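You operate a simulated robot arm through the tools that you are given. There is no shell and no other tool. Be economical: measure what you need, move in short steps, check, and stop when the job is done.

You are at the controls of a simulated two-armed robot. One attempt, no reset.

JOB
Polish the tarnish off the candle holder, then fit the yellow candle.
Fine: orange duster with polish from the tin; duster back. What is to be rubbed or washed off counts as gone when no trace of it is left.

Only the result counts: the job must be done as asked and must still hold three seconds after the hand-in. Knocking over, shifting, dropping, spilling or breaking anything else fails it.

ROBOT AND FRAMES
Two 7-joint arms with fingered hands on one trunk, on a base that drives. Base frame: it is fixed to the floor where the robot stands at the start and does not move with it; the origin is under the middle of the robot, x ahead of it, y to its left, z up. Units: m, rad, N and s.
The left shoulder is at the start at [0.07, 0.142, 1.278], the right one opposite. With the tool pointing down near the work surface each hand reaches from about 0.44 to 0.8 m from the robot's upright axis, wherever it stands, measured 20 degrees to its own side. Places, roughly: open tin of polish [0.5, -0.2, 1.1]; socket of the saucer candle holder [0.5, -0.4, 1.1]. Payload 3.6 kg a hand.
Tool frame (each hand has its own): the origin (TCP) lies between the finger pads and is the grasp point; the fingertips stand 0.025 m ahead of it; z points along the fingers, y is the line along which they close. The gripper opens to 0.088 m. The gripper's body begins 0.029 m behind the TCP. The gripper is a hand of 5 fingers: y runs from the thumb to the fingers, the wrist lies at [-0.013, -0.097, -0.162] in the tool frame, and closing takes about 1.5 s.
Orientation is that of the tool frame in the base frame, as a unit quaternion [x, y, z, w]. With the fingers straight down and the wrist toward the robot, the tool's x, y and z point along [0, 1, 0], [1, 0, 0] and [0, 0, -1] of the base frame.

CONTROLS
- The arms move only by the tool step_arm. It takes "left_plan", "right_plan" or both (then of equal length, played together; a hand with none holds still); each is a list of rows, each a list of 7 numbers: the turn, a rotation vector about the tool's x, y, z in rad, then the shift along the tool's x, y, z in m, then the opening, from 0 (shut) to 1 (fully open). In form: [[wx, wy, wz, tx, ty, tz, gripper], ...]. A call has 1 to 20 rows; each row is the pose to reach, as a shift and turn from the pose commanded when the call began, along the tool's axes at that moment. Rows are played at 5 a second. More than 0.05 m and 0.15 rad between two rows, or a gripper value outside its range, and nothing of the call is played. Where a pose cannot be reached the arm comes as near as it can. A force on the tool above 40 N (or 10 N above the force at the start of the call, whichever is more), or a blocked arm, ends the call early, and 0.2 s more pass. Each finger travels about 0.072 m/s and halts on what it meets, pressing with about 26 N; the grip force reading is that of the motor and also rises with nothing between the fingers. The clock runs only during rows and for 0.2 s after the last one: add rows that repeat a pose to give the fingers time. It gives the time, the measured TCP pose, the force on the tool (base axes), the opening and the grip force at its end, in the units of the frame above (readings bear some noise), with the torque about the TCP (base axes, N m) and any sound that the robot's microphone picked up.
- Cameras (640 x 400 px; columns grow to the right, rows downward): "scene" is now at [0.142, -0.0208, 1.5303]; the picture's right is [-0.23, -0.97, -0.00], its down [-0.33, 0.08, -0.94] and it looks along [0.91, -0.22, -0.34] (base axes); focal length 214 px, centre (320, 200). "left" rides on the left gripper at [-0.059, -0.079, -0.105] in its tool frame; the picture's right is [-0.73, -0.32, 0.61], its down [0.62, -0.68, 0.38] and it looks along [0.29, 0.66, 0.70] (tool axes); focal length 234 px, centre (320, 200). "right" rides on the right gripper at [0.059, -0.079, -0.105] in its tool frame; the picture's right is [-0.73, 0.32, -0.61], its down [-0.62, -0.68, 0.38] and it looks along [-0.29, 0.66, 0.70] (tool axes); focal length 234 px, centre (320, 200). There is no depth. A picture from a camera that has moved, and an enlarged one, comes with that camera's place and axes in the base frame and with its lens.
- grab_frame(camera): a new picture of that camera. No time passes.
- move_column(by): slides the trunk up (or, below 0, down) by that many m; the arms and the scene camera ride with it, the base frame stays. It gives what a move gives, with no picture.
- steer(legs): drives the robot by 1 to 6 legs, each [ahead, left, turn to the left] in m, m and rad, along the robot's own axes; the way and the turn of a leg run together, so that a leg with both is an arc; at most 1.5 m and 3.142 rad a leg. The arms and the cameras ride along, it lands a little off, and it stops where it bumps. It gives what a move gives.
- grasp_type(shape, hand): the hand has 5 fingers and takes this shape, open, in about a second: jaw (thumb against the fingers, like two jaws); tri (thumb and two fingers); tip (a fingertip pinch); poke (one finger out to press); point (the index stretched); flat (the hand flat); cup (the hand cupped); fist (a fist). The gripper value then closes the fingers along that shape, each until it touches; the sizes above hold for jaw. It gives what a move gives, with no picture.
- head_to(pan, tilt): turns the head with the scene camera to pan (to the left, within 1.501 rad either way) and tilt (down, from -0.506 to 1.204), counted from straight ahead of the robot. It gives what a move gives.
- zoom(camera, box): a new picture of the part [left, top, right, bottom] of that camera's present view, enlarged. No time passes.
- close_job(): hands the job in; it is judged then, once.

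Go step by step. Nothing tells you exact positions but the pictures and the camera data: compare them with the known pose of the tool, close in by small moves and look again before you grip or let go. The budget is 120 turns and 92 pictures, counting those below and the enlarged ones. Unless the task says otherwise, let go and move clear before handing in.

The tools are called after "Request:" by a JSON object that holds its "api" and its "payload". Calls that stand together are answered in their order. step_arm: Moves the arms, as the interface text tells. Its arguments: {"type":"object","properties":{"left_plan":{"type":"array","items":{"type":"array","items":{"type":"number"}}},"right_plan":{"type":"array","items":{"type":"array","items":{"type":"number"}}}},"required":[]} The other tools are called the same way: move_column (by) slides the trunk up or down; grasp_type (shape, hand) gives the hand a shape; steer (legs) drives the base; head_to (pan, tilt) turns the head that bears the scene camera; grab_frame (camera) takes a picture; zoom (camera, box) takes an enlarged picture of a part of a camera's view; close_job () hands the job in.

At the start:

```text
t: 0.0
left_eef_pos: [0.5677, -0.0026, 1.4869]
left_orientation: [0.707, 0.707, 0.0, 0.001]
left_contact_force: [0.0, -1.0, 0.1]
left_moment: [0.01, -0.01, -0.02]
left_gripper_width: 0.0877
left_grasp_force: 0.1
left_shape: jaw
right_eef_pos: [0.3188, -0.3659, 1.324]
right_orientation: [0.707, 0.707, 0.0, 0.0]
right_contact_force: [-0.3, 1.0, 0.6]
right_moment: [0.0, -0.01, 0.01]
right_gripper_width: 0.0876
right_grasp_force: 0.0
right_shape: jaw
trunk travel left (down, up): [-0.814, 0.126]
robot x, y, heading: [0.0024, -0.0027, -0.0]
head pan, tilt: [-0.234, 0.347]
```

scene: 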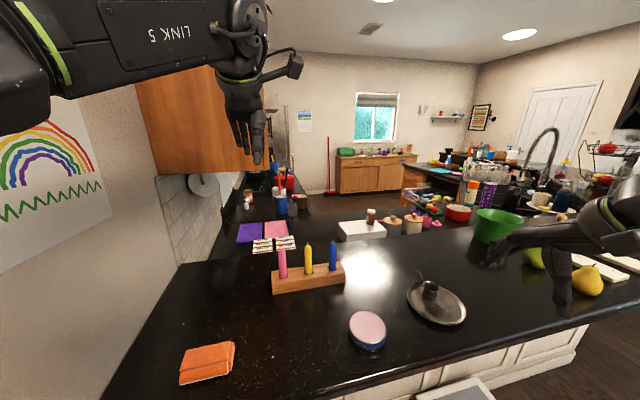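
right: 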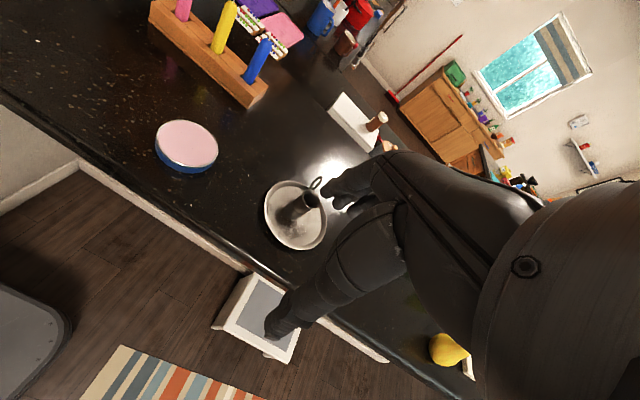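
left: 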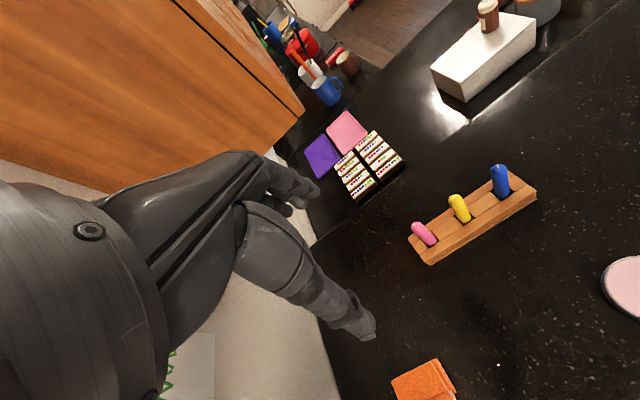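

I see the orange duster near (0.47, 0.13), the tin near (0.47, -0.20), the holder near (0.52, -0.41) and the yellow candle near (0.67, -0.11). I'll look closer at each one.

Request:
{"api": "zoom", "payload": {"camera": "scene", "box": [340, 250, 500, 350]}}

Request:
{"api": "zoom", "payload": {"camera": "scene", "box": [160, 300, 320, 400]}}

Request:
{"api": "zoom", "payload": {"camera": "scene", "box": [240, 220, 368, 300]}}

```text
4.00 times, centred on (420, 300) of scene
camera zoom: at [0.142, -0.0208, 1.5303], right [-0.23, -0.97, 0.0], down [-0.33, 0.08, -0.94], along [0.91, -0.22, -0.34], focal length 858 px, centre (-80, -200)
```

zoom: 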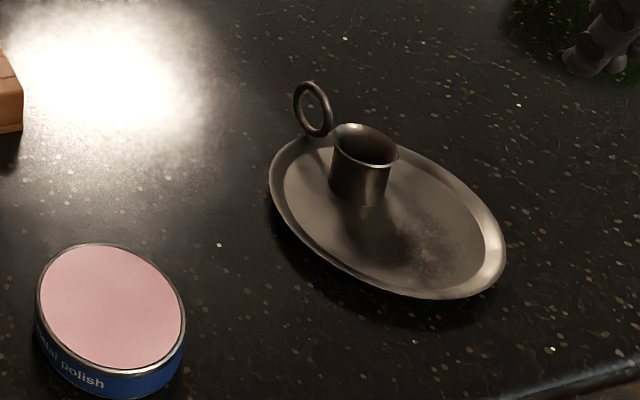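

```text
4.00 times, centred on (240, 350) of scene
camera zoom: at [0.142, -0.0208, 1.5303], right [-0.23, -0.97, 0.0], down [-0.33, 0.08, -0.94], along [0.91, -0.22, -0.34], focal length 858 px, centre (640, -400)
```

zoom: 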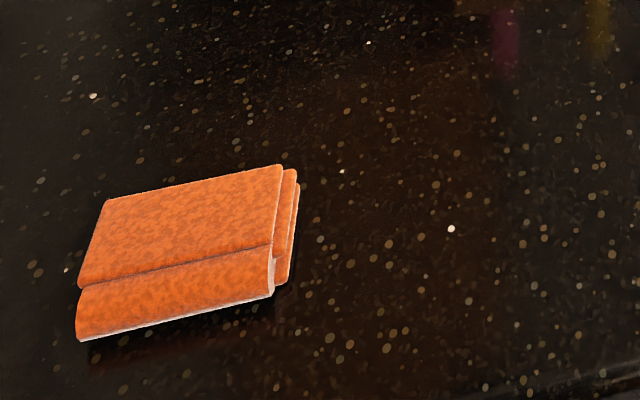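

```text
5.00 times, centred on (304, 260) of scene
camera zoom: at [0.142, -0.0208, 1.5303], right [-0.23, -0.97, 0.0], down [-0.33, 0.08, -0.94], along [0.91, -0.22, -0.34], focal length 1072 px, centre (400, -100)
```

zoom: 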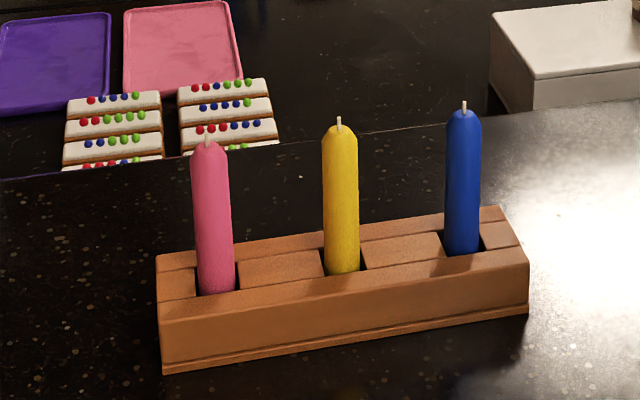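

The duster is a folded pad of about 0.055 (x) by 0.086 (y), centred near (0.477, 0.13). Next I want a closer look at the tarnish from the right hand camera.

Request:
{"api": "zoom", "payload": {"camera": "right", "box": [232, 160, 360, 264]}}

Request:
{"api": "head_to", "payload": {"pan": -0.5, "tilt": 0.8}}

Request:
{"api": "grab_frame", "payload": {"camera": "scene"}}

```text
3.85 times, centred on (296, 212) of right
camera zoom: at [0.2397, -0.3081, 1.4288], right [0.32, -0.73, 0.61], down [-0.68, -0.62, -0.38], along [0.66, -0.29, -0.7], focal length 901 px, centre (412, 154)
```

zoom: 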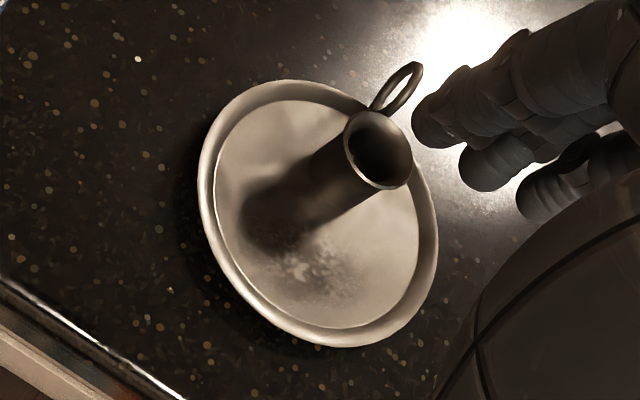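

```text
t: 0.9
left_eef_pos: [0.5676, -0.0034, 1.4862]
left_orientation: [0.707, 0.707, 0.0, 0.001]
left_contact_force: [0.8, 0.1, 0.1]
left_moment: [0.03, 0.01, 0.03]
left_gripper_width: 0.0879
left_grasp_force: 0.0
left_shape: jaw
right_eef_pos: [0.3175, -0.365, 1.3231]
right_orientation: [0.708, 0.707, 0.0, 0.0]
right_contact_force: [0.8, -0.4, 0.2]
right_moment: [-0.01, 0.03, 0.01]
right_gripper_width: 0.0879
right_grasp_force: 0.0
right_shape: jaw
trunk travel left (down, up): [-0.814, 0.126]
robot x, y, heading: [-0.0015, 0.0014, -0.002]
head pan, tilt: [-0.499, 0.799]
```

```text
84 pictures are left
camera scene: at [0.1222, -0.0378, 1.4905], right [-0.48, -0.88, 0.0], down [-0.63, 0.34, -0.7], along [0.61, -0.33, -0.72], focal length 214 px, centre (320, 200)
```

scene: 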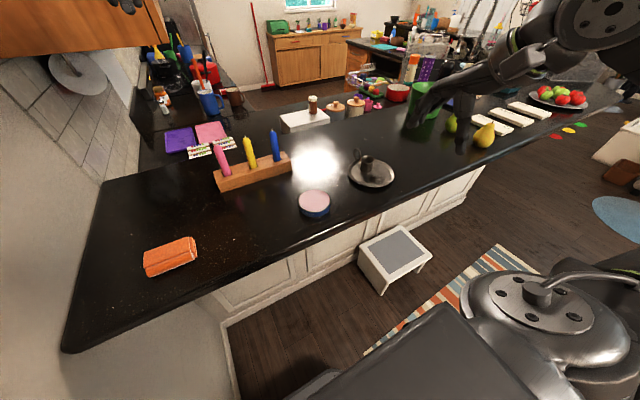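

The tarnish is a patch on the near side of the saucer, around (0.47, -0.43). I'll move the right hand above the duster's right end so its left end sticks out.

Request:
{"api": "step_arm", "payload": {"right_plan": [[0, 0, 0, 0.043, 0.0145, 0.0066, 1], [0, 0, 0, 0.086, 0.029, 0.013, 1], [0, 0, 0, 0.129, 0.0436, 0.02, 1], [0, 0, 0, 0.172, 0.058, 0.0265, 1], [0, 0, 0, 0.215, 0.073, 0.033, 1], [0, 0, 0, 0.257, 0.087, 0.04, 1], [0, 0, 0, 0.3, 0.102, 0.0465, 1], [0, 0, 0, 0.343, 0.116, 0.053, 1], [0, 0, 0, 0.386, 0.131, 0.06, 1], [0, 0, 0, 0.429, 0.145, 0.066, 1], [0, 0, 0, 0.472, 0.16, 0.073, 1], [0, 0, 0, 0.472, 0.16, 0.073, 1]]}}

Request:
{"api": "grab_frame", "payload": {"camera": "right"}}

Request:
{"api": "grab_frame", "payload": {"camera": "scene"}}

```text
t: 3.5
left_eef_pos: [0.5658, -0.0032, 1.487]
left_orientation: [0.707, 0.707, 0.002, 0.001]
left_contact_force: [-0.4, 0.6, -0.1]
left_moment: [0.0, -0.01, 0.01]
left_gripper_width: 0.0878
left_grasp_force: 0.1
left_shape: jaw
right_eef_pos: [0.4609, -0.0577, 1.2503]
right_orientation: [0.707, 0.707, 0.0, 0.0]
right_contact_force: [0.0, -0.4, -0.6]
right_moment: [-0.03, 0.0, 0.01]
right_gripper_width: 0.0878
right_grasp_force: 0.0
right_shape: jaw
right hand out of reach, approached as far as the arm can: row 8, 9, 10, 11, 12
trunk travel left (down, up): [-0.814, 0.126]
robot x, y, heading: [0.0009, -0.0016, 0.001]
head pan, tilt: [-0.499, 0.799]
```

```text
83 pictures are left
camera right: at [0.3813, 0.0002, 1.3558], right [0.32, -0.73, 0.61], down [-0.68, -0.62, -0.38], along [0.66, -0.29, -0.7], focal length 234 px, centre (320, 200)
```

right: 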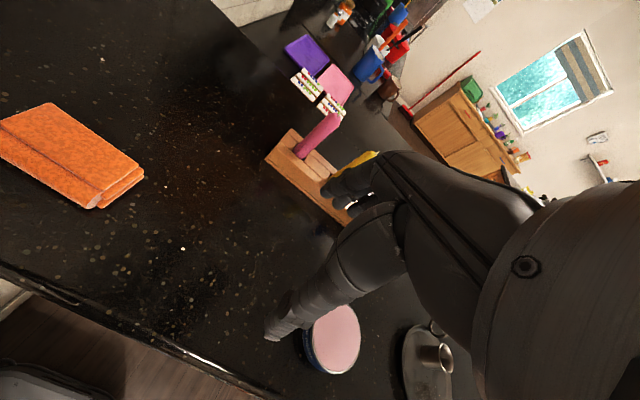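

```text
82 pictures are left
camera scene: at [0.121, -0.0378, 1.4905], right [-0.48, -0.88, 0.0], down [-0.63, 0.34, -0.7], along [0.61, -0.33, -0.72], focal length 214 px, centre (320, 200)
```

scene: 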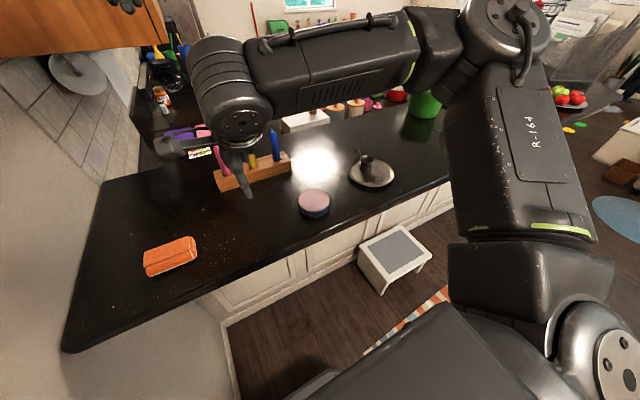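

The right hand can't reach that far left, so I'll bring it back. The left hand will take the duster, and I'll drive the base later.

Request:
{"api": "step_arm", "payload": {"right_plan": [[0, 0, 0, -0.044, -0.02, -0.0105, 1], [0, 0, 0, -0.088, -0.04, -0.021, 1], [0, 0, 0, -0.132, -0.06, -0.0315, 1], [0, 0, 0, -0.176, -0.08, -0.042, 1], [0, 0, 0, -0.22, -0.1, -0.053, 1], [0, 0, 0, -0.264, -0.12, -0.063, 1], [0, 0, 0, -0.308, -0.141, -0.074, 1], [0, 0, 0, -0.308, -0.141, -0.074, 1], [0, 0, 0, -0.308, -0.141, -0.074, 1], [0, 0, 0, -0.308, -0.141, -0.074, 1], [0, 0, 0, -0.308, -0.141, -0.074, 1]], "left_plan": [[0, 0, 0, 0, 0, 0, 1], [0, 0, 0, 0, 0, 0, 1], [0, 0, 0, 0, 0, 0, 1], [0, 0, 0, 0, 0, 0, 1], [0, 0, 0, 0.018, -0.015, 0.04, 1], [0, 0, 0, 0.037, -0.03, 0.08, 1], [0, 0, 0, 0.055, -0.045, 0.12, 1], [0, 0, 0, 0.073, -0.059, 0.16, 1], [0, 0, 0, 0.092, -0.074, 0.2, 1], [0, 0, 0, 0.11, -0.089, 0.237, 1], [0, 0, 0, 0.11, -0.089, 0.237, 1]]}}

Request:
{"api": "grab_frame", "payload": {"camera": "left"}}

Request:
{"api": "grab_frame", "payload": {"camera": "scene"}}

```text
t: 5.4
left_eef_pos: [0.5178, -0.0754, 1.2964]
left_orientation: [0.789, 0.609, 0.056, -0.063]
left_contact_force: [-0.9, -2.2, -1.8]
left_moment: [0.15, -0.1, 0.03]
left_gripper_width: 0.0881
left_grasp_force: 0.0
left_shape: jaw
right_eef_pos: [0.2908, -0.4816, 1.2307]
right_orientation: [0.708, 0.7, -0.016, -0.095]
right_contact_force: [0.7, -0.2, 0.4]
right_moment: [0.06, 0.04, 0.02]
right_gripper_width: 0.0881
right_grasp_force: 0.0
right_shape: jaw
trunk travel left (down, up): [-0.814, 0.126]
robot x, y, heading: [0.0261, -0.0097, -0.085]
head pan, tilt: [-0.499, 0.799]
stopped in row 9 (right hand): the arm was blocked; the commanded pose is now the measured one
```

```text
81 pictures are left
camera left: at [0.4254, -0.1302, 1.3921], right [-0.49, -0.51, -0.71], down [-0.5, 0.83, -0.25], along [0.72, 0.23, -0.66], focal length 234 px, centre (320, 200)
```

left: 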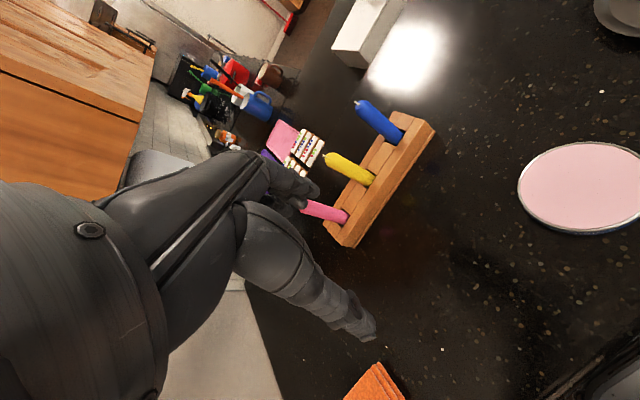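

```text
80 pictures are left
camera scene: at [0.1388, -0.2608, 1.4873], right [-0.54, -0.83, -0.12], down [-0.6, 0.48, -0.64], along [0.59, -0.28, -0.76], focal length 214 px, centre (320, 200)
```

scene: 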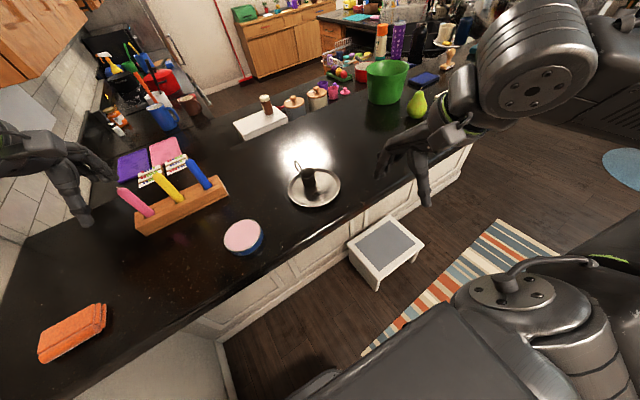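

The robot is leaning, most likely because its left elbow pushed against the wall. I'll undo the left arm's move straight away.

Request:
{"api": "step_arm", "payload": {"left_plan": [[0, 0, 0, -0.018, 0.015, -0.04, 1], [0, 0, 0, -0.037, 0.03, -0.08, 1], [0, 0, 0, -0.055, 0.045, -0.12, 1], [0, 0, 0, -0.073, 0.059, -0.16, 1], [0, 0, 0, -0.092, 0.074, -0.2, 1]]}}

Request:
{"api": "grab_frame", "payload": {"camera": "scene"}}

```text
t: 5.7
left_eef_pos: [0.5313, -0.0541, 1.2781]
left_orientation: [0.862, 0.502, 0.056, -0.042]
left_contact_force: [1.1, -0.6, 1.7]
left_moment: [0.09, 0.08, 0.06]
left_gripper_width: 0.0881
left_grasp_force: 0.1
left_shape: jaw
right_eef_pos: [0.2551, -0.4202, 1.2506]
right_orientation: [0.768, 0.628, 0.0, -0.122]
right_contact_force: [-1.0, -2.6, -1.1]
right_moment: [0.2, -0.11, 0.02]
right_gripper_width: 0.0879
right_grasp_force: 0.1
right_shape: jaw
trunk travel left (down, up): [-0.814, 0.126]
robot x, y, heading: [0.0627, -0.0165, -0.192]
head pan, tilt: [-0.499, 0.799]
stopped in row 1 (left hand): the arm was blocked; the commanded pose is now the measured one
```

```text
79 pictures are left
camera scene: at [0.1328, -0.2065, 1.4908], right [-0.64, -0.77, -0.09], down [-0.53, 0.52, -0.67], along [0.56, -0.38, -0.74], focal length 214 px, centre (320, 200)
```

scene: 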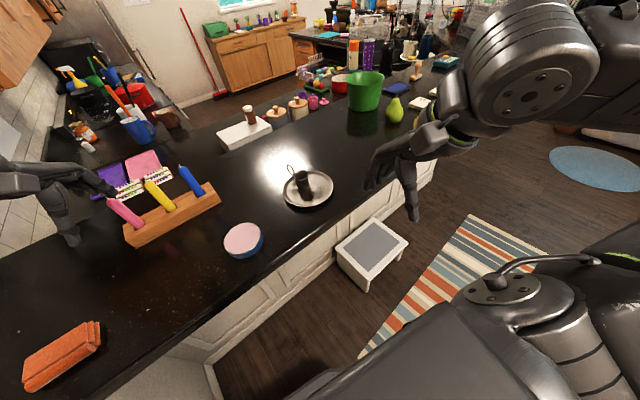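

The robot has turned right and is still tilted. I'll drive gently back and to the right to free the left elbow from the wall.

Request:
{"api": "steer", "payload": {"legs": [[-0.05, -0.12, 0]]}}

Request:
{"api": "grab_frame", "payload": {"camera": "scene"}}

```text
t: 6.4
left_eef_pos: [0.6959, -0.0975, 1.2408]
left_orientation: [0.924, 0.384, 0.005, 0.003]
left_contact_force: [3.8, -4.8, -3.0]
left_moment: [0.24, 0.2, 0.01]
left_gripper_width: 0.0881
left_grasp_force: 0.0
left_shape: jaw
right_eef_pos: [0.3181, -0.3863, 1.2725]
right_orientation: [0.87, 0.483, -0.014, -0.101]
right_contact_force: [-2.5, -3.7, 0.5]
right_moment: [0.23, -0.19, 0.05]
right_gripper_width: 0.0877
right_grasp_force: 0.1
right_shape: jaw
trunk travel left (down, up): [-0.814, 0.126]
robot x, y, heading: [0.1571, -0.0589, -0.489]
head pan, tilt: [-0.499, 0.799]
stopped in leg 1: the robot was blocked; the commanded pose is now the measured one
```

```text
78 pictures are left
camera scene: at [0.2511, -0.1631, 1.4888], right [-0.83, -0.55, 0.0], down [-0.4, 0.6, -0.69], along [0.38, -0.58, -0.72], focal length 214 px, centre (320, 200)
```

scene: 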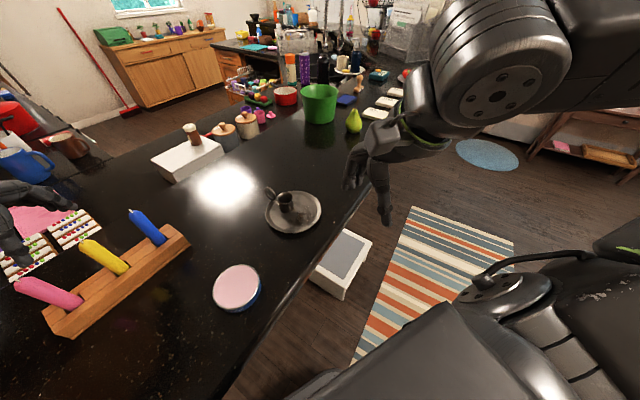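

The robot is upright again at (0.157, -0.059) with heading -0.49. I'll raise the left hand a little to clear the candles and then back away.

Request:
{"api": "step_arm", "payload": {"left_plan": [[0, 0, 0, 0, 0, -0.02, 1], [0, 0, 0, 0, 0, -0.04, 1], [0, 0, 0, 0, 0, -0.06, 1], [0, 0, 0, 0, 0, -0.08, 1]]}}

Request:
{"api": "grab_frame", "payload": {"camera": "left"}}

```text
t: 7.4
left_eef_pos: [0.6741, -0.0813, 1.3207]
left_orientation: [0.914, 0.407, 0.009, -0.005]
left_contact_force: [0.0, 1.2, 0.4]
left_moment: [-0.09, -0.03, -0.01]
left_gripper_width: 0.0881
left_grasp_force: 0.0
left_shape: jaw
right_eef_pos: [0.3142, -0.3921, 1.2664]
right_orientation: [0.856, 0.506, -0.01, -0.108]
right_contact_force: [0.6, 0.4, -0.9]
right_moment: [-0.02, -0.03, -0.03]
right_gripper_width: 0.088
right_grasp_force: 0.0
right_shape: jaw
trunk travel left (down, up): [-0.814, 0.126]
robot x, y, heading: [0.1375, -0.051, -0.437]
head pan, tilt: [-0.499, 0.799]
```

```text
77 pictures are left
camera left: at [0.5743, -0.0732, 1.4255], right [-0.72, -0.31, -0.62], down [-0.08, 0.92, -0.37], along [0.69, -0.21, -0.69], focal length 234 px, centre (320, 200)
```

left: 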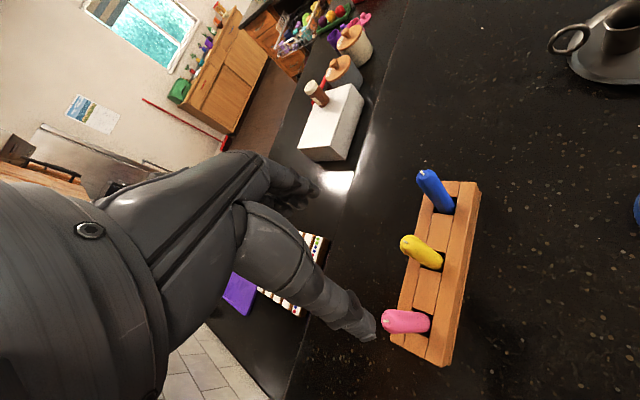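

The candles are all still standing. I'll drive to about (0, -0.3) and straighten the heading, well clear of the wall.

Request:
{"api": "steer", "payload": {"legs": [[-0.06, -0.14, 0], [0.04, -0.145, 0.1], [0, 0, 0.337]]}}

Request:
{"api": "head_to", "payload": {"pan": 0.2, "tilt": 0.7}}

Request:
{"api": "grab_frame", "payload": {"camera": "scene"}}

```text
t: 10.8
left_eef_pos: [0.4942, -0.0864, 1.3284]
left_orientation: [0.804, 0.594, 0.011, 0.002]
left_contact_force: [-1.0, -0.5, 0.1]
left_moment: [0.03, 0.02, 0.02]
left_gripper_width: 0.0881
left_grasp_force: 0.0
left_shape: jaw
right_eef_pos: [0.2995, -0.5185, 1.2747]
right_orientation: [0.727, 0.679, -0.032, -0.095]
right_contact_force: [0.0, 0.8, -0.5]
right_moment: [0.0, 0.02, 0.01]
right_gripper_width: 0.0879
right_grasp_force: 0.1
right_shape: jaw
trunk travel left (down, up): [-0.814, 0.126]
robot x, y, heading: [0.0103, -0.2991, -0.005]
head pan, tilt: [-0.499, 0.799]
```

```text
t: 11.9
left_eef_pos: [0.4949, -0.0862, 1.327]
left_orientation: [0.805, 0.594, 0.011, 0.003]
left_contact_force: [-1.0, -1.3, -0.8]
left_moment: [-0.06, 0.0, -0.01]
left_gripper_width: 0.0881
left_grasp_force: 0.3
left_shape: jaw
right_eef_pos: [0.2999, -0.5181, 1.2745]
right_orientation: [0.727, 0.679, -0.032, -0.094]
right_contact_force: [-1.0, 0.7, 0.4]
right_moment: [-0.02, 0.0, 0.01]
right_gripper_width: 0.088
right_grasp_force: 0.1
right_shape: jaw
trunk travel left (down, up): [-0.814, 0.126]
robot x, y, heading: [0.0127, -0.2974, -0.0]
head pan, tilt: [0.201, 0.7]
```

```text
76 pictures are left
camera scene: at [0.1469, -0.2824, 1.4986], right [0.2, -0.98, 0.0], down [-0.63, -0.13, -0.76], along [0.75, 0.15, -0.64], focal length 214 px, centre (320, 200)
```

scene: 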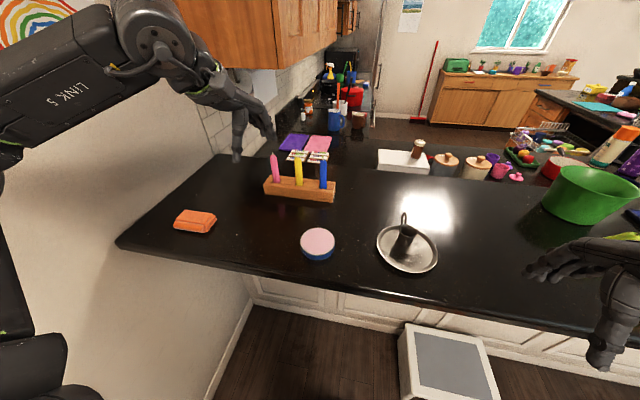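

The robot is clear of the wall and nothing has moved. Next, the left hand goes over the right end of the duster at z 1.25, turned to align with it.

Request:
{"api": "step_arm", "payload": {"left_plan": [[0, 0, -0.06, 0.03, -0.0124, 0.013, 1], [0, 0, -0.12, 0.06, -0.025, 0.026, 1], [0, 0, -0.18, 0.09, -0.037, 0.039, 1], [0, 0, -0.24, 0.12, -0.05, 0.052, 1], [0, 0, -0.3, 0.15, -0.062, 0.065, 1], [0, 0, -0.3, 0.179, -0.0743, 0.077, 1], [0, 0, -0.3, 0.179, -0.0743, 0.077, 1]]}}

Request:
{"api": "grab_frame", "payload": {"camera": "left"}}

Request:
{"api": "grab_frame", "payload": {"camera": "scene"}}

```text
t: 13.5
left_eef_pos: [0.4773, 0.1066, 1.2527]
left_orientation: [0.707, 0.708, 0.009, 0.005]
left_contact_force: [0.8, 0.4, 0.5]
left_moment: [0.04, 0.01, 0.02]
left_gripper_width: 0.088
left_grasp_force: 0.0
left_shape: jaw
right_eef_pos: [0.3004, -0.5195, 1.2744]
right_orientation: [0.727, 0.679, -0.031, -0.094]
right_contact_force: [-0.3, 0.8, 0.2]
right_moment: [0.01, 0.03, 0.02]
right_gripper_width: 0.088
right_grasp_force: 0.0
right_shape: jaw
trunk travel left (down, up): [-0.814, 0.126]
robot x, y, heading: [0.0096, -0.3004, 0.002]
head pan, tilt: [0.201, 0.7]
```

```text
75 pictures are left
camera left: at [0.3957, 0.0472, 1.3543], right [-0.31, -0.72, -0.62], down [-0.67, 0.62, -0.39], along [0.67, 0.3, -0.68], focal length 234 px, centre (320, 200)
```

left: 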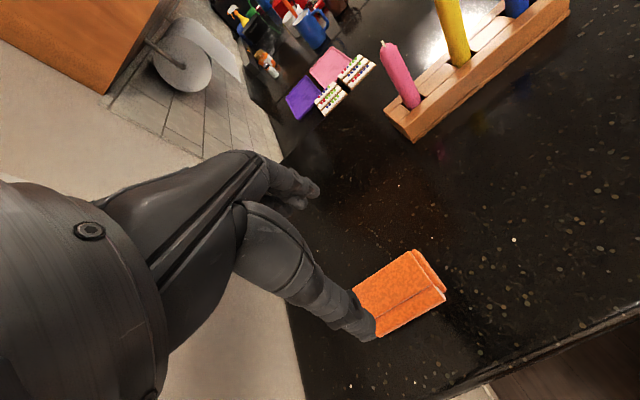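

```text
74 pictures are left
camera scene: at [0.1469, -0.2823, 1.4986], right [0.2, -0.98, 0.0], down [-0.63, -0.13, -0.76], along [0.75, 0.15, -0.64], focal length 214 px, centre (320, 200)
```

scene: 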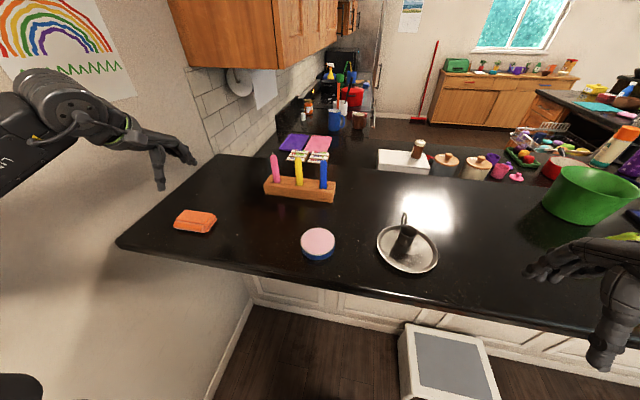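

The duster spans x 0.449 to 0.503 and y 0.085 to 0.17, so the hand is lined up. I'll go down over its right end.

Request:
{"api": "step_arm", "payload": {"left_plan": [[0, 0, 0, 0, 0, 0.04, 1], [0, 0, 0, 0, 0, 0.08, 1], [0, 0, 0, 0, 0, 0.11, 1], [0, 0, 0, 0, 0, 0.13, 1], [0, 0, 0, 0, 0, 0.146, 1], [0, 0, 0, 0, 0, 0.146, 1]]}}

Request:
{"api": "zoom", "payload": {"camera": "scene", "box": [120, 150, 280, 250]}}

Request:
{"api": "grab_frame", "payload": {"camera": "left"}}

```text
t: 14.9
left_eef_pos: [0.4794, 0.1105, 1.1059]
left_orientation: [0.706, 0.708, 0.01, 0.005]
left_contact_force: [0.4, -0.6, -0.1]
left_moment: [0.01, 0.01, -0.03]
left_gripper_width: 0.088
left_grasp_force: 0.0
left_shape: jaw
right_eef_pos: [0.3002, -0.5188, 1.2748]
right_orientation: [0.728, 0.679, -0.032, -0.095]
right_contact_force: [-0.5, 0.2, 0.2]
right_moment: [0.0, -0.01, -0.01]
right_gripper_width: 0.0878
right_grasp_force: 0.1
right_shape: jaw
trunk travel left (down, up): [-0.814, 0.126]
robot x, y, heading: [0.0121, -0.2959, 0.004]
head pan, tilt: [0.201, 0.7]
```

```text
4.00 times, centred on (200, 200) of scene
camera zoom: at [0.1468, -0.2822, 1.4986], right [0.2, -0.98, 0.0], down [-0.63, -0.13, -0.76], along [0.75, 0.15, -0.64], focal length 858 px, centre (800, 200)
```

zoom: 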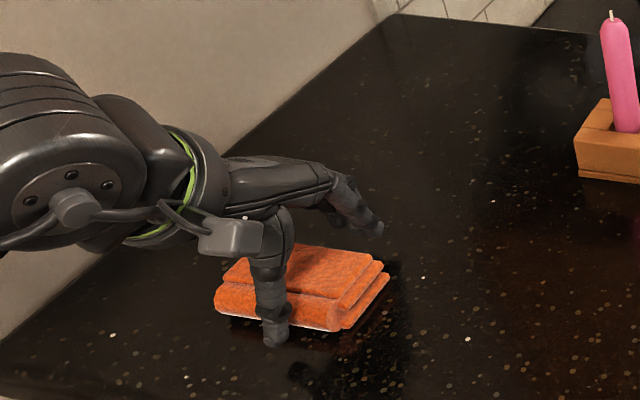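

```text
72 pictures are left
camera left: at [0.3986, 0.0503, 1.209], right [-0.31, -0.72, -0.62], down [-0.67, 0.63, -0.39], along [0.67, 0.3, -0.68], focal length 234 px, centre (320, 200)
```

left: 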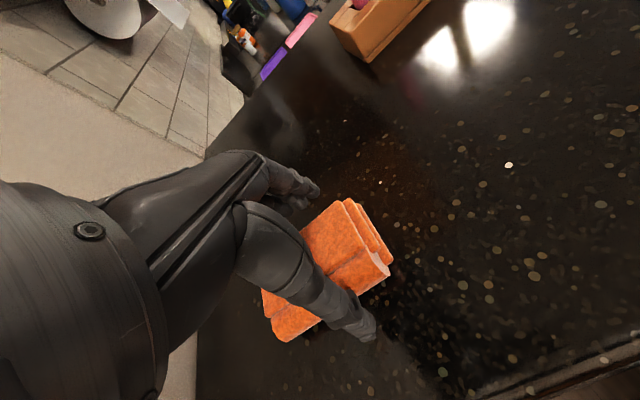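

The finger sits near the middle of the pad, so I'll shift 13 mm right, go 4 mm lower and close.

Request:
{"api": "step_arm", "payload": {"left_plan": [[0, 0, 0, -0.007, 0, 0.002, 1], [0, 0, 0, -0.014, -0.002, 0.004, 1], [0, 0, 0, -0.014, -0.002, 0.004, 0.8], [0, 0, 0, -0.014, -0.002, 0.004, 0.6], [0, 0, 0, -0.014, -0.002, 0.004, 0.4], [0, 0, 0, -0.014, -0.002, 0.004, 0.2], [0, 0, 0, -0.014, -0.002, 0.004, 0], [0, 0, 0, -0.014, -0.002, 0.004, 0], [0, 0, 0, -0.014, -0.002, 0.004, 0], [0, 0, 0, -0.014, -0.002, 0.004, 0], [0, 0, 0, -0.014, -0.002, 0.004, 0]]}}

Request:
{"api": "zoom", "payload": {"camera": "scene", "box": [120, 150, 280, 250]}}

```text
t: 17.3
left_eef_pos: [0.4786, 0.0962, 1.1028]
left_orientation: [0.706, 0.708, 0.01, 0.005]
left_contact_force: [0.1, 0.1, 0.7]
left_moment: [0.0, 0.03, -0.02]
left_gripper_width: 0.0441
left_grasp_force: 25.9
left_shape: jaw
right_eef_pos: [0.3006, -0.5189, 1.2749]
right_orientation: [0.727, 0.679, -0.031, -0.094]
right_contact_force: [-0.2, -0.4, 0.8]
right_moment: [0.03, -0.01, 0.0]
right_gripper_width: 0.0878
right_grasp_force: 0.0
right_shape: jaw
trunk travel left (down, up): [-0.814, 0.126]
robot x, y, heading: [0.0124, -0.3002, 0.003]
head pan, tilt: [0.201, 0.7]
```

```text
4.00 times, centred on (200, 200) of scene
camera zoom: at [0.1468, -0.282, 1.4986], right [0.2, -0.98, 0.0], down [-0.63, -0.13, -0.76], along [0.75, 0.15, -0.64], focal length 858 px, centre (800, 200)
```

zoom: 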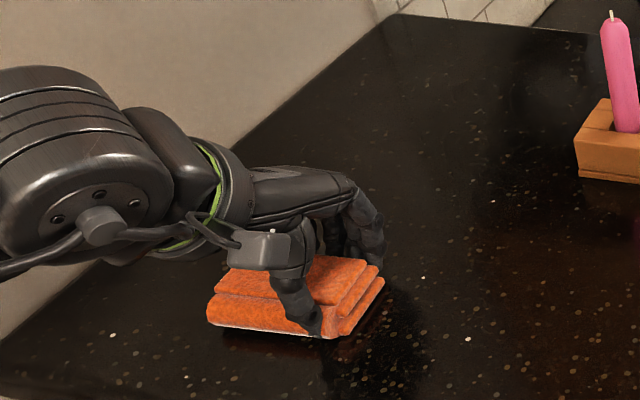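

The duster is gripped at its right end. I'll lift it and look, both at it and at the tin.

Request:
{"api": "step_arm", "payload": {"left_plan": [[0, 0, 0, 0, 0, -0.03, 0], [0, 0, 0, 0, 0, -0.06, 0], [0, 0, 0, 0, 0, -0.09, 0], [0, 0, 0, 0, 0, -0.12, 0], [0, 0, 0, 0, 0, -0.12, 0]]}}

Request:
{"api": "zoom", "payload": {"camera": "scene", "box": [112, 110, 304, 230]}}

Request:
{"api": "zoom", "payload": {"camera": "scene", "box": [280, 190, 472, 310]}}

```text
t: 18.5
left_eef_pos: [0.4757, 0.0926, 1.2209]
left_orientation: [0.707, 0.707, 0.01, 0.005]
left_contact_force: [-0.3, 0.3, -0.4]
left_moment: [0.0, 0.01, -0.05]
left_gripper_width: 0.0436
left_grasp_force: 25.6
left_shape: jaw
right_eef_pos: [0.2985, -0.5175, 1.2757]
right_orientation: [0.727, 0.679, -0.031, -0.094]
right_contact_force: [0.8, -0.2, -0.3]
right_moment: [0.0, 0.01, 0.05]
right_gripper_width: 0.0881
right_grasp_force: 0.0
right_shape: jaw
trunk travel left (down, up): [-0.814, 0.126]
robot x, y, heading: [0.011, -0.2995, 0.002]
head pan, tilt: [0.201, 0.7]
```

```text
3.33 times, centred on (208, 170) of scene
camera zoom: at [0.1467, -0.2819, 1.4986], right [0.2, -0.98, 0.0], down [-0.63, -0.13, -0.76], along [0.75, 0.15, -0.64], focal length 715 px, centre (693, 300)
```

zoom: 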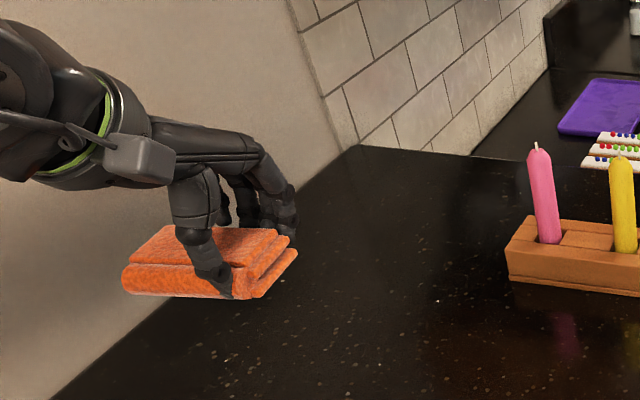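

```text
3.33 times, centred on (376, 250) of scene
camera zoom: at [0.1467, -0.2819, 1.4986], right [0.2, -0.98, 0.0], down [-0.63, -0.13, -0.76], along [0.75, 0.15, -0.64], focal length 715 px, centre (133, 33)
```

zoom: 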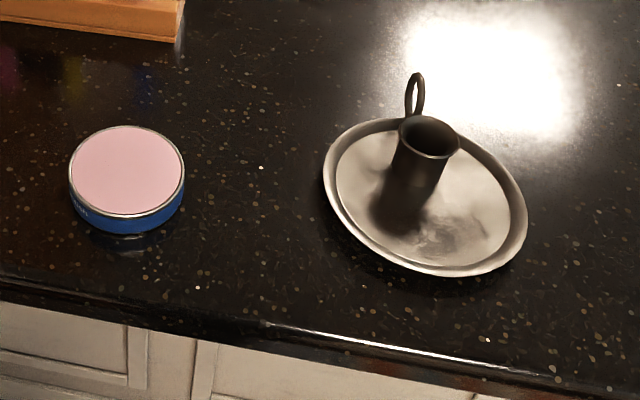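

The tin's centre is near (0.463, -0.21) and the saucer's near (0.50, -0.42). I'll drive 0.25 m to the right so the left hand reaches both.

Request:
{"api": "steer", "payload": {"legs": [[0, -0.25, 0]]}}

Request:
{"api": "head_to", "payload": {"pan": 0.3, "tilt": 0.8}}

Request:
{"api": "grab_frame", "payload": {"camera": "scene"}}

```text
t: 20.3
left_eef_pos: [0.4759, -0.1538, 1.2192]
left_orientation: [0.705, 0.709, 0.01, 0.006]
left_contact_force: [-0.7, -0.2, -0.3]
left_moment: [-0.02, 0.02, 0.02]
left_gripper_width: 0.0441
left_grasp_force: 25.7
left_shape: jaw
right_eef_pos: [0.3001, -0.7656, 1.2745]
right_orientation: [0.726, 0.68, -0.032, -0.094]
right_contact_force: [-0.4, 1.1, -0.3]
right_moment: [-0.02, -0.04, -0.02]
right_gripper_width: 0.0881
right_grasp_force: 0.0
right_shape: jaw
trunk travel left (down, up): [-0.814, 0.126]
robot x, y, heading: [0.0104, -0.5488, 0.002]
head pan, tilt: [0.201, 0.7]
```

```text
t: 21.0
left_eef_pos: [0.4762, -0.1547, 1.2203]
left_orientation: [0.705, 0.709, 0.01, 0.005]
left_contact_force: [-0.3, 0.1, 0.3]
left_moment: [-0.04, 0.0, -0.01]
left_gripper_width: 0.044
left_grasp_force: 26.0
left_shape: jaw
right_eef_pos: [0.3023, -0.7688, 1.2753]
right_orientation: [0.726, 0.68, -0.031, -0.095]
right_contact_force: [0.1, 0.0, -0.9]
right_moment: [-0.03, -0.04, -0.03]
right_gripper_width: 0.0879
right_grasp_force: 0.1
right_shape: jaw
trunk travel left (down, up): [-0.814, 0.126]
robot x, y, heading: [0.0132, -0.5476, -0.002]
head pan, tilt: [0.3, 0.799]
```

```text
68 pictures are left
camera scene: at [0.141, -0.5248, 1.4904], right [0.3, -0.95, 0.0], down [-0.68, -0.21, -0.7], along [0.67, 0.21, -0.72], focal length 214 px, centre (320, 200)
```

scene: 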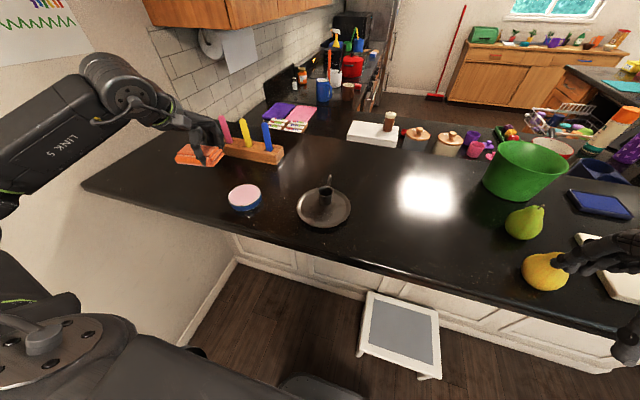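

The base is placed well. I'll bring the protruding half of the duster over the tin with the fingers to the right of it, hovering.

Request:
{"api": "step_arm", "payload": {"left_plan": [[0, 0, 0, -0.03, -0.003, 0, 0], [0, 0, 0, -0.06, -0.006, 0.01, 0], [0, 0, 0, -0.09, -0.008, 0.03, 0], [0, 0, 0, -0.104, -0.009, 0.05, 0], [0, 0, 0, -0.104, -0.009, 0.06, 0], [0, 0, 0, -0.104, -0.009, 0.06, 0]]}}

Request:
{"api": "zoom", "payload": {"camera": "scene", "box": [160, 140, 320, 240]}}

Request:
{"api": "grab_frame", "payload": {"camera": "left"}}

```text
t: 22.4
left_eef_pos: [0.4695, -0.2593, 1.1618]
left_orientation: [0.705, 0.71, 0.01, 0.005]
left_contact_force: [-0.2, 0.8, -0.5]
left_moment: [-0.04, 0.0, -0.01]
left_gripper_width: 0.0437
left_grasp_force: 25.1
left_shape: jaw
right_eef_pos: [0.3008, -0.768, 1.2745]
right_orientation: [0.726, 0.68, -0.032, -0.095]
right_contact_force: [-0.1, 0.7, 0.3]
right_moment: [0.03, -0.03, 0.01]
right_gripper_width: 0.0878
right_grasp_force: 0.0
right_shape: jaw
trunk travel left (down, up): [-0.814, 0.126]
robot x, y, heading: [0.013, -0.5497, 0.006]
head pan, tilt: [0.3, 0.799]
```

```text
4.00 times, centred on (240, 190) of scene
camera zoom: at [0.1409, -0.525, 1.4904], right [0.3, -0.95, 0.0], down [-0.68, -0.21, -0.7], along [0.67, 0.21, -0.72], focal length 858 px, centre (640, 240)
```

zoom: 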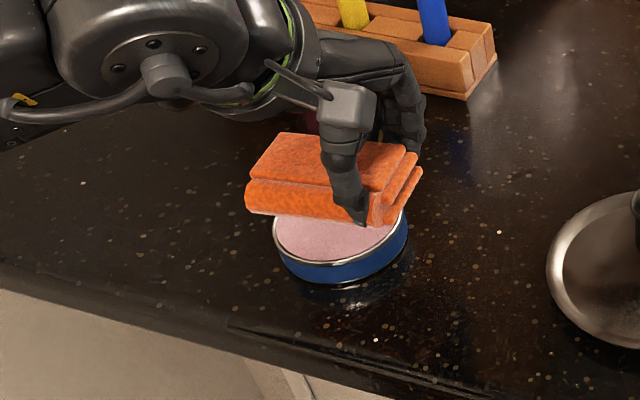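

```text
66 pictures are left
camera left: at [0.3881, -0.3186, 1.2629], right [-0.31, -0.72, -0.62], down [-0.68, 0.62, -0.39], along [0.67, 0.3, -0.68], focal length 234 px, centre (320, 200)
```

left: 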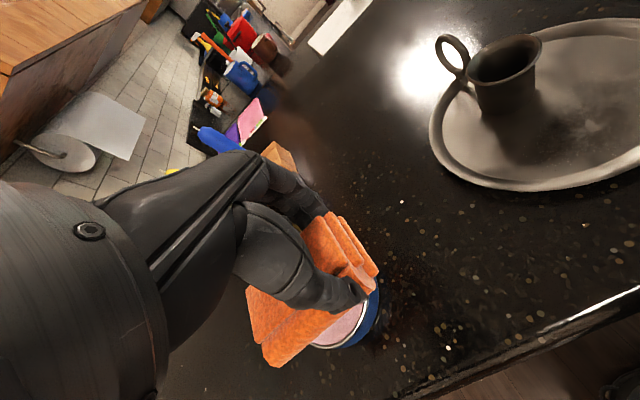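

The pad overlaps the tin well. I'll lower it slowly until it touches.

Request:
{"api": "step_arm", "payload": {"left_plan": [[0, 0, 0, 0, 0, 0.008, 0], [0, 0, 0, 0, 0, 0.015, 0], [0, 0, 0, 0, 0, 0.02, 0], [0, 0, 0, 0, 0, 0.025, 0], [0, 0, 0, 0, 0, 0.025, 0]]}}

Request:
{"api": "zoom", "payload": {"camera": "scene", "box": [160, 140, 320, 240]}}

```text
t: 23.6
left_eef_pos: [0.4693, -0.2601, 1.1346]
left_orientation: [0.706, 0.708, 0.009, 0.005]
left_contact_force: [0.1, 0.2, 0.3]
left_moment: [-0.05, 0.01, 0.01]
left_gripper_width: 0.044
left_grasp_force: 25.8
left_shape: jaw
right_eef_pos: [0.3013, -0.768, 1.275]
right_orientation: [0.726, 0.68, -0.031, -0.094]
right_contact_force: [0.6, -0.2, 0.2]
right_moment: [0.02, 0.02, 0.01]
right_gripper_width: 0.0879
right_grasp_force: 0.1
right_shape: jaw
trunk travel left (down, up): [-0.814, 0.126]
robot x, y, heading: [0.013, -0.5497, 0.002]
head pan, tilt: [0.3, 0.799]
```

```text
4.00 times, centred on (240, 190) of scene
camera zoom: at [0.1409, -0.5249, 1.4904], right [0.3, -0.95, 0.0], down [-0.68, -0.21, -0.7], along [0.67, 0.21, -0.72], focal length 858 px, centre (640, 240)
```

zoom: 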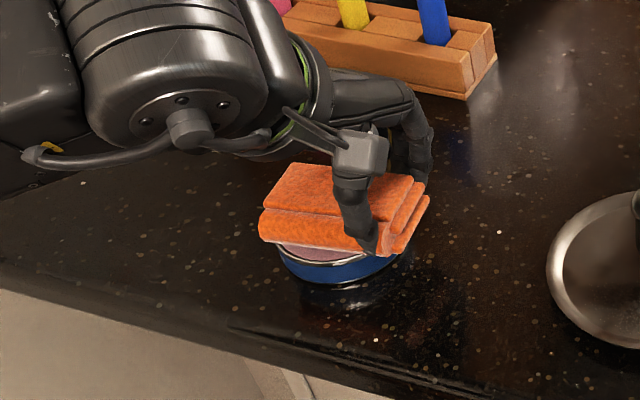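

Request:
{"api": "step_arm", "payload": {"left_plan": [[0, 0, 0, 0, 0, 0.003, 0], [0, 0, 0, 0, 0, 0.006, 0], [0, 0, 0, 0, 0, 0.009, 0], [0, 0, 0, 0, 0, 0.009, 0]]}}

Request:
{"api": "zoom", "payload": {"camera": "scene", "box": [160, 140, 320, 240]}}

```text
t: 24.6
left_eef_pos: [0.4688, -0.2584, 1.1262]
left_orientation: [0.705, 0.709, 0.01, 0.004]
left_contact_force: [0.3, -0.5, 0.1]
left_moment: [0.04, 0.02, 0.03]
left_gripper_width: 0.0438
left_grasp_force: 26.5
left_shape: jaw
right_eef_pos: [0.3013, -0.7673, 1.2755]
right_orientation: [0.726, 0.681, -0.032, -0.094]
right_contact_force: [0.4, -0.1, -0.1]
right_moment: [-0.01, 0.0, -0.02]
right_gripper_width: 0.0879
right_grasp_force: 0.1
right_shape: jaw
trunk travel left (down, up): [-0.814, 0.126]
robot x, y, heading: [0.0157, -0.5498, -0.001]
head pan, tilt: [0.3, 0.799]
```

```text
4.00 times, centred on (240, 190) of scene
camera zoom: at [0.1408, -0.5249, 1.4904], right [0.3, -0.95, 0.0], down [-0.68, -0.21, -0.7], along [0.67, 0.21, -0.72], focal length 858 px, centre (640, 240)
```

zoom: 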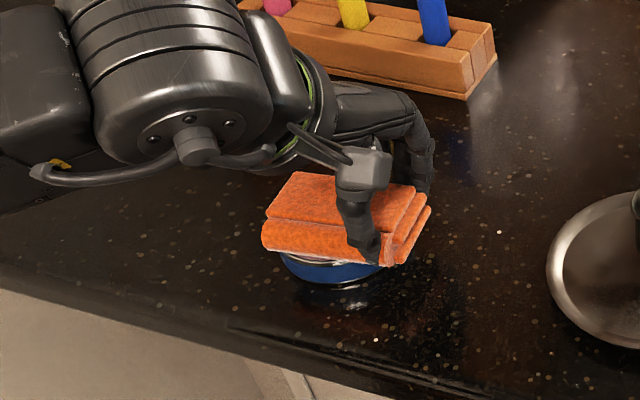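

There's no contact yet but it's very close. I'll keep going in 2 mm steps.

Request:
{"api": "step_arm", "payload": {"left_plan": [[0, 0, 0, 0, 0, 0.002, 0], [0, 0, 0, 0, 0, 0.004, 0], [0, 0, 0, 0, 0, 0.005, 0], [0, 0, 0, 0, 0, 0.005, 0]]}}

Request:
{"api": "zoom", "payload": {"camera": "scene", "box": [200, 170, 296, 230]}}

```text
t: 25.6
left_eef_pos: [0.4695, -0.2601, 1.1219]
left_orientation: [0.706, 0.708, 0.012, 0.006]
left_contact_force: [3.9, 2.1, 19.5]
left_moment: [0.24, 0.08, -0.06]
left_gripper_width: 0.0438
left_grasp_force: 26.0
left_shape: jaw
right_eef_pos: [0.3006, -0.7679, 1.2767]
right_orientation: [0.726, 0.68, -0.031, -0.095]
right_contact_force: [0.4, -0.1, 0.4]
right_moment: [0.0, 0.04, -0.02]
right_gripper_width: 0.0878
right_grasp_force: 0.1
right_shape: jaw
trunk travel left (down, up): [-0.814, 0.126]
robot x, y, heading: [0.012, -0.5515, 0.002]
head pan, tilt: [0.3, 0.799]
```

```text
6.67 times, centred on (248, 200) of scene
camera zoom: at [0.1393, -0.5259, 1.4908], right [0.3, -0.95, 0.0], down [-0.68, -0.21, -0.7], along [0.67, 0.21, -0.72], focal length 1430 px, centre (800, 200)
```

zoom: 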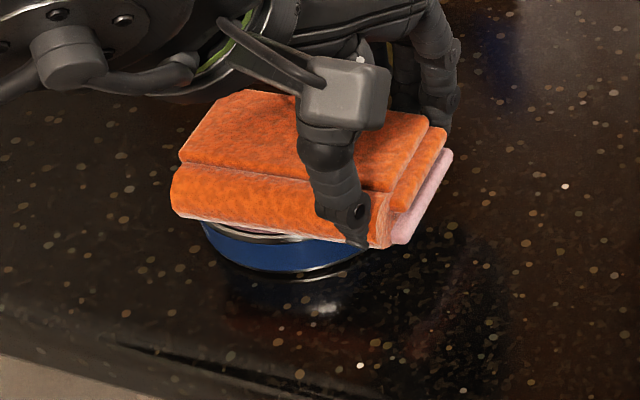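

The duster's underside has turned pink, so it has taken up polish. I'll lift it clear and back the base off 0.1 m to give the arm room at the saucer.

Request:
{"api": "step_arm", "payload": {"left_plan": [[0, 0, 0, 0, 0, -0.015, 0], [0, 0, 0, 0, 0, -0.04, 0], [0, 0, 0, 0, 0, -0.07, 0], [0, 0, 0, 0, 0, -0.1, 0], [0, 0, 0, 0, 0, -0.1, 0]], "right_plan": [[0, 0, 0, 0, 0, -0.02, 1], [0, 0, 0, 0, 0, -0.04, 1], [0, 0, 0, 0, 0, -0.06, 1], [0, 0, 0, 0, 0, -0.08, 1], [0, 0, 0, 0, 0, -0.08, 1]]}}

Request:
{"api": "steer", "payload": {"legs": [[-0.1, -0.03, 0]]}}

Request:
{"api": "grab_frame", "payload": {"camera": "scene"}}

```text
t: 26.8
left_eef_pos: [0.4678, -0.2597, 1.2197]
left_orientation: [0.705, 0.709, 0.01, 0.004]
left_contact_force: [-0.2, -0.7, -0.7]
left_moment: [0.0, 0.02, -0.02]
left_gripper_width: 0.0436
left_grasp_force: 26.0
left_shape: jaw
right_eef_pos: [0.3145, -0.7749, 1.3532]
right_orientation: [0.726, 0.68, -0.032, -0.095]
right_contact_force: [0.6, -0.9, -0.6]
right_moment: [0.05, 0.0, -0.02]
right_gripper_width: 0.0878
right_grasp_force: 0.0
right_shape: jaw
trunk travel left (down, up): [-0.814, 0.126]
robot x, y, heading: [0.0102, -0.547, 0.008]
head pan, tilt: [0.3, 0.799]
```

```text
t: 28.0
left_eef_pos: [0.369, -0.2889, 1.218]
left_orientation: [0.705, 0.709, 0.01, 0.004]
left_contact_force: [0.2, 0.0, 0.0]
left_moment: [0.0, -0.01, 0.0]
left_gripper_width: 0.0436
left_grasp_force: 25.7
left_shape: jaw
right_eef_pos: [0.2168, -0.8031, 1.353]
right_orientation: [0.725, 0.681, -0.033, -0.095]
right_contact_force: [0.0, -0.4, -0.4]
right_moment: [0.01, 0.0, -0.01]
right_gripper_width: 0.0881
right_grasp_force: 0.0
right_shape: jaw
trunk travel left (down, up): [-0.814, 0.126]
robot x, y, heading: [-0.0898, -0.5815, 0.002]
head pan, tilt: [0.3, 0.799]
```

```text
62 pictures are left
camera scene: at [0.0435, -0.5538, 1.4901], right [0.3, -0.95, 0.0], down [-0.69, -0.22, -0.7], along [0.66, 0.21, -0.72], focal length 214 px, centre (320, 200)
```

scene: 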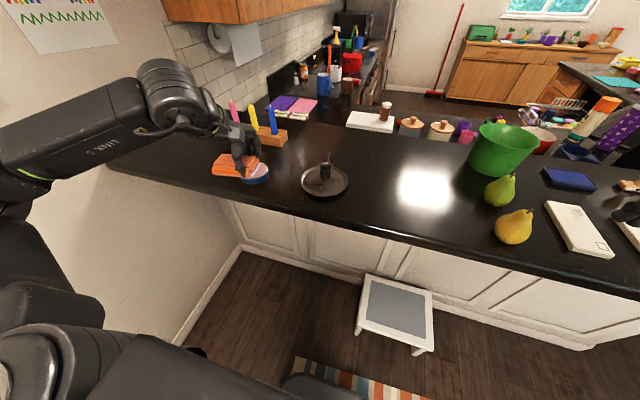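

Next I'll turn the hand about 60° clockwise while moving to the near-right side of the saucer, staying high.

Request:
{"api": "step_arm", "payload": {"left_plan": [[0, 0, 0.15, -0.025, 0.009, 0, 0], [0, 0, 0.3, -0.05, 0.018, 0, 0], [0, 0, 0.45, -0.075, 0.027, 0, 0], [0, 0, 0.6, -0.1, 0.036, 0, 0], [0, 0, 0.75, -0.125, 0.045, 0, 0], [0, 0, 0.9, -0.15, 0.054, 0, 0], [0, 0, 1.05, -0.171, 0.062, 0, 0], [0, 0, 1.05, -0.171, 0.062, 0, 0]]}}

Request:
{"api": "head_to", "payload": {"pan": 0.1, "tilt": 0.8}}

Request:
{"api": "grab_frame", "payload": {"camera": "scene"}}

Request:
{"api": "grab_frame", "payload": {"camera": "left"}}

```text
t: 29.8
left_eef_pos: [0.3618, -0.4527, 1.2702]
left_orientation: [0.96, 0.28, 0.012, 0.0]
left_contact_force: [1.0, -0.3, -0.3]
left_moment: [-0.02, -0.01, 0.0]
left_gripper_width: 0.0438
left_grasp_force: 26.6
left_shape: jaw
left hand out of reach, approached as far as the arm can: row 6, 7, 8
right_eef_pos: [0.214, -0.8055, 1.3542]
right_orientation: [0.726, 0.681, -0.032, -0.094]
right_contact_force: [0.5, 1.0, 0.7]
right_moment: [0.04, 0.03, -0.01]
right_gripper_width: 0.0879
right_grasp_force: 0.1
right_shape: jaw
trunk travel left (down, up): [-0.814, 0.126]
robot x, y, heading: [-0.0848, -0.5817, 0.004]
head pan, tilt: [0.3, 0.799]
```

```text
t: 30.5
left_eef_pos: [0.3627, -0.4509, 1.2689]
left_orientation: [0.959, 0.282, 0.011, 0.001]
left_contact_force: [0.9, 0.5, -0.2]
left_moment: [0.0, 0.04, 0.01]
left_gripper_width: 0.0435
left_grasp_force: 26.4
left_shape: jaw
right_eef_pos: [0.2157, -0.8048, 1.3525]
right_orientation: [0.726, 0.681, -0.032, -0.095]
right_contact_force: [0.3, -0.9, 0.4]
right_moment: [0.0, -0.01, 0.02]
right_gripper_width: 0.088
right_grasp_force: 0.0
right_shape: jaw
trunk travel left (down, up): [-0.814, 0.126]
robot x, y, heading: [-0.0908, -0.5808, 0.004]
head pan, tilt: [0.099, 0.799]
```

```text
61 pictures are left
camera scene: at [0.045, -0.5706, 1.4903], right [0.1, -0.99, 0.0], down [-0.71, -0.08, -0.7], along [0.69, 0.07, -0.72], focal length 214 px, centre (320, 200)
```

scene: 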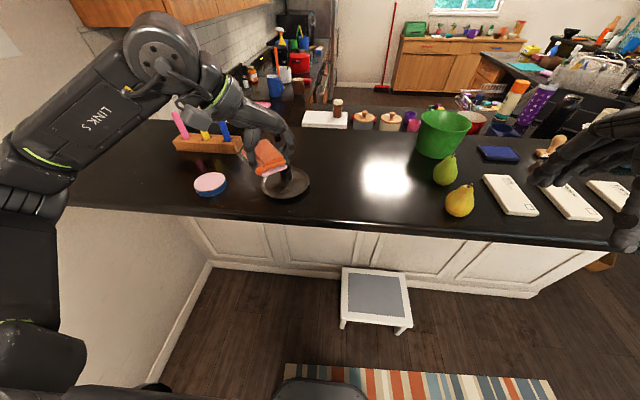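

```text
60 pictures are left
camera left: at [0.2681, -0.4162, 1.3719], right [-0.77, -0.12, -0.62], down [0.16, 0.91, -0.38], along [0.61, -0.39, -0.68], focal length 234 px, centre (320, 200)
```

left: 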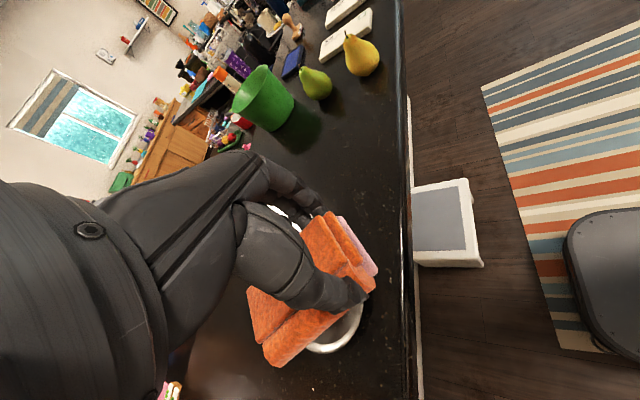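

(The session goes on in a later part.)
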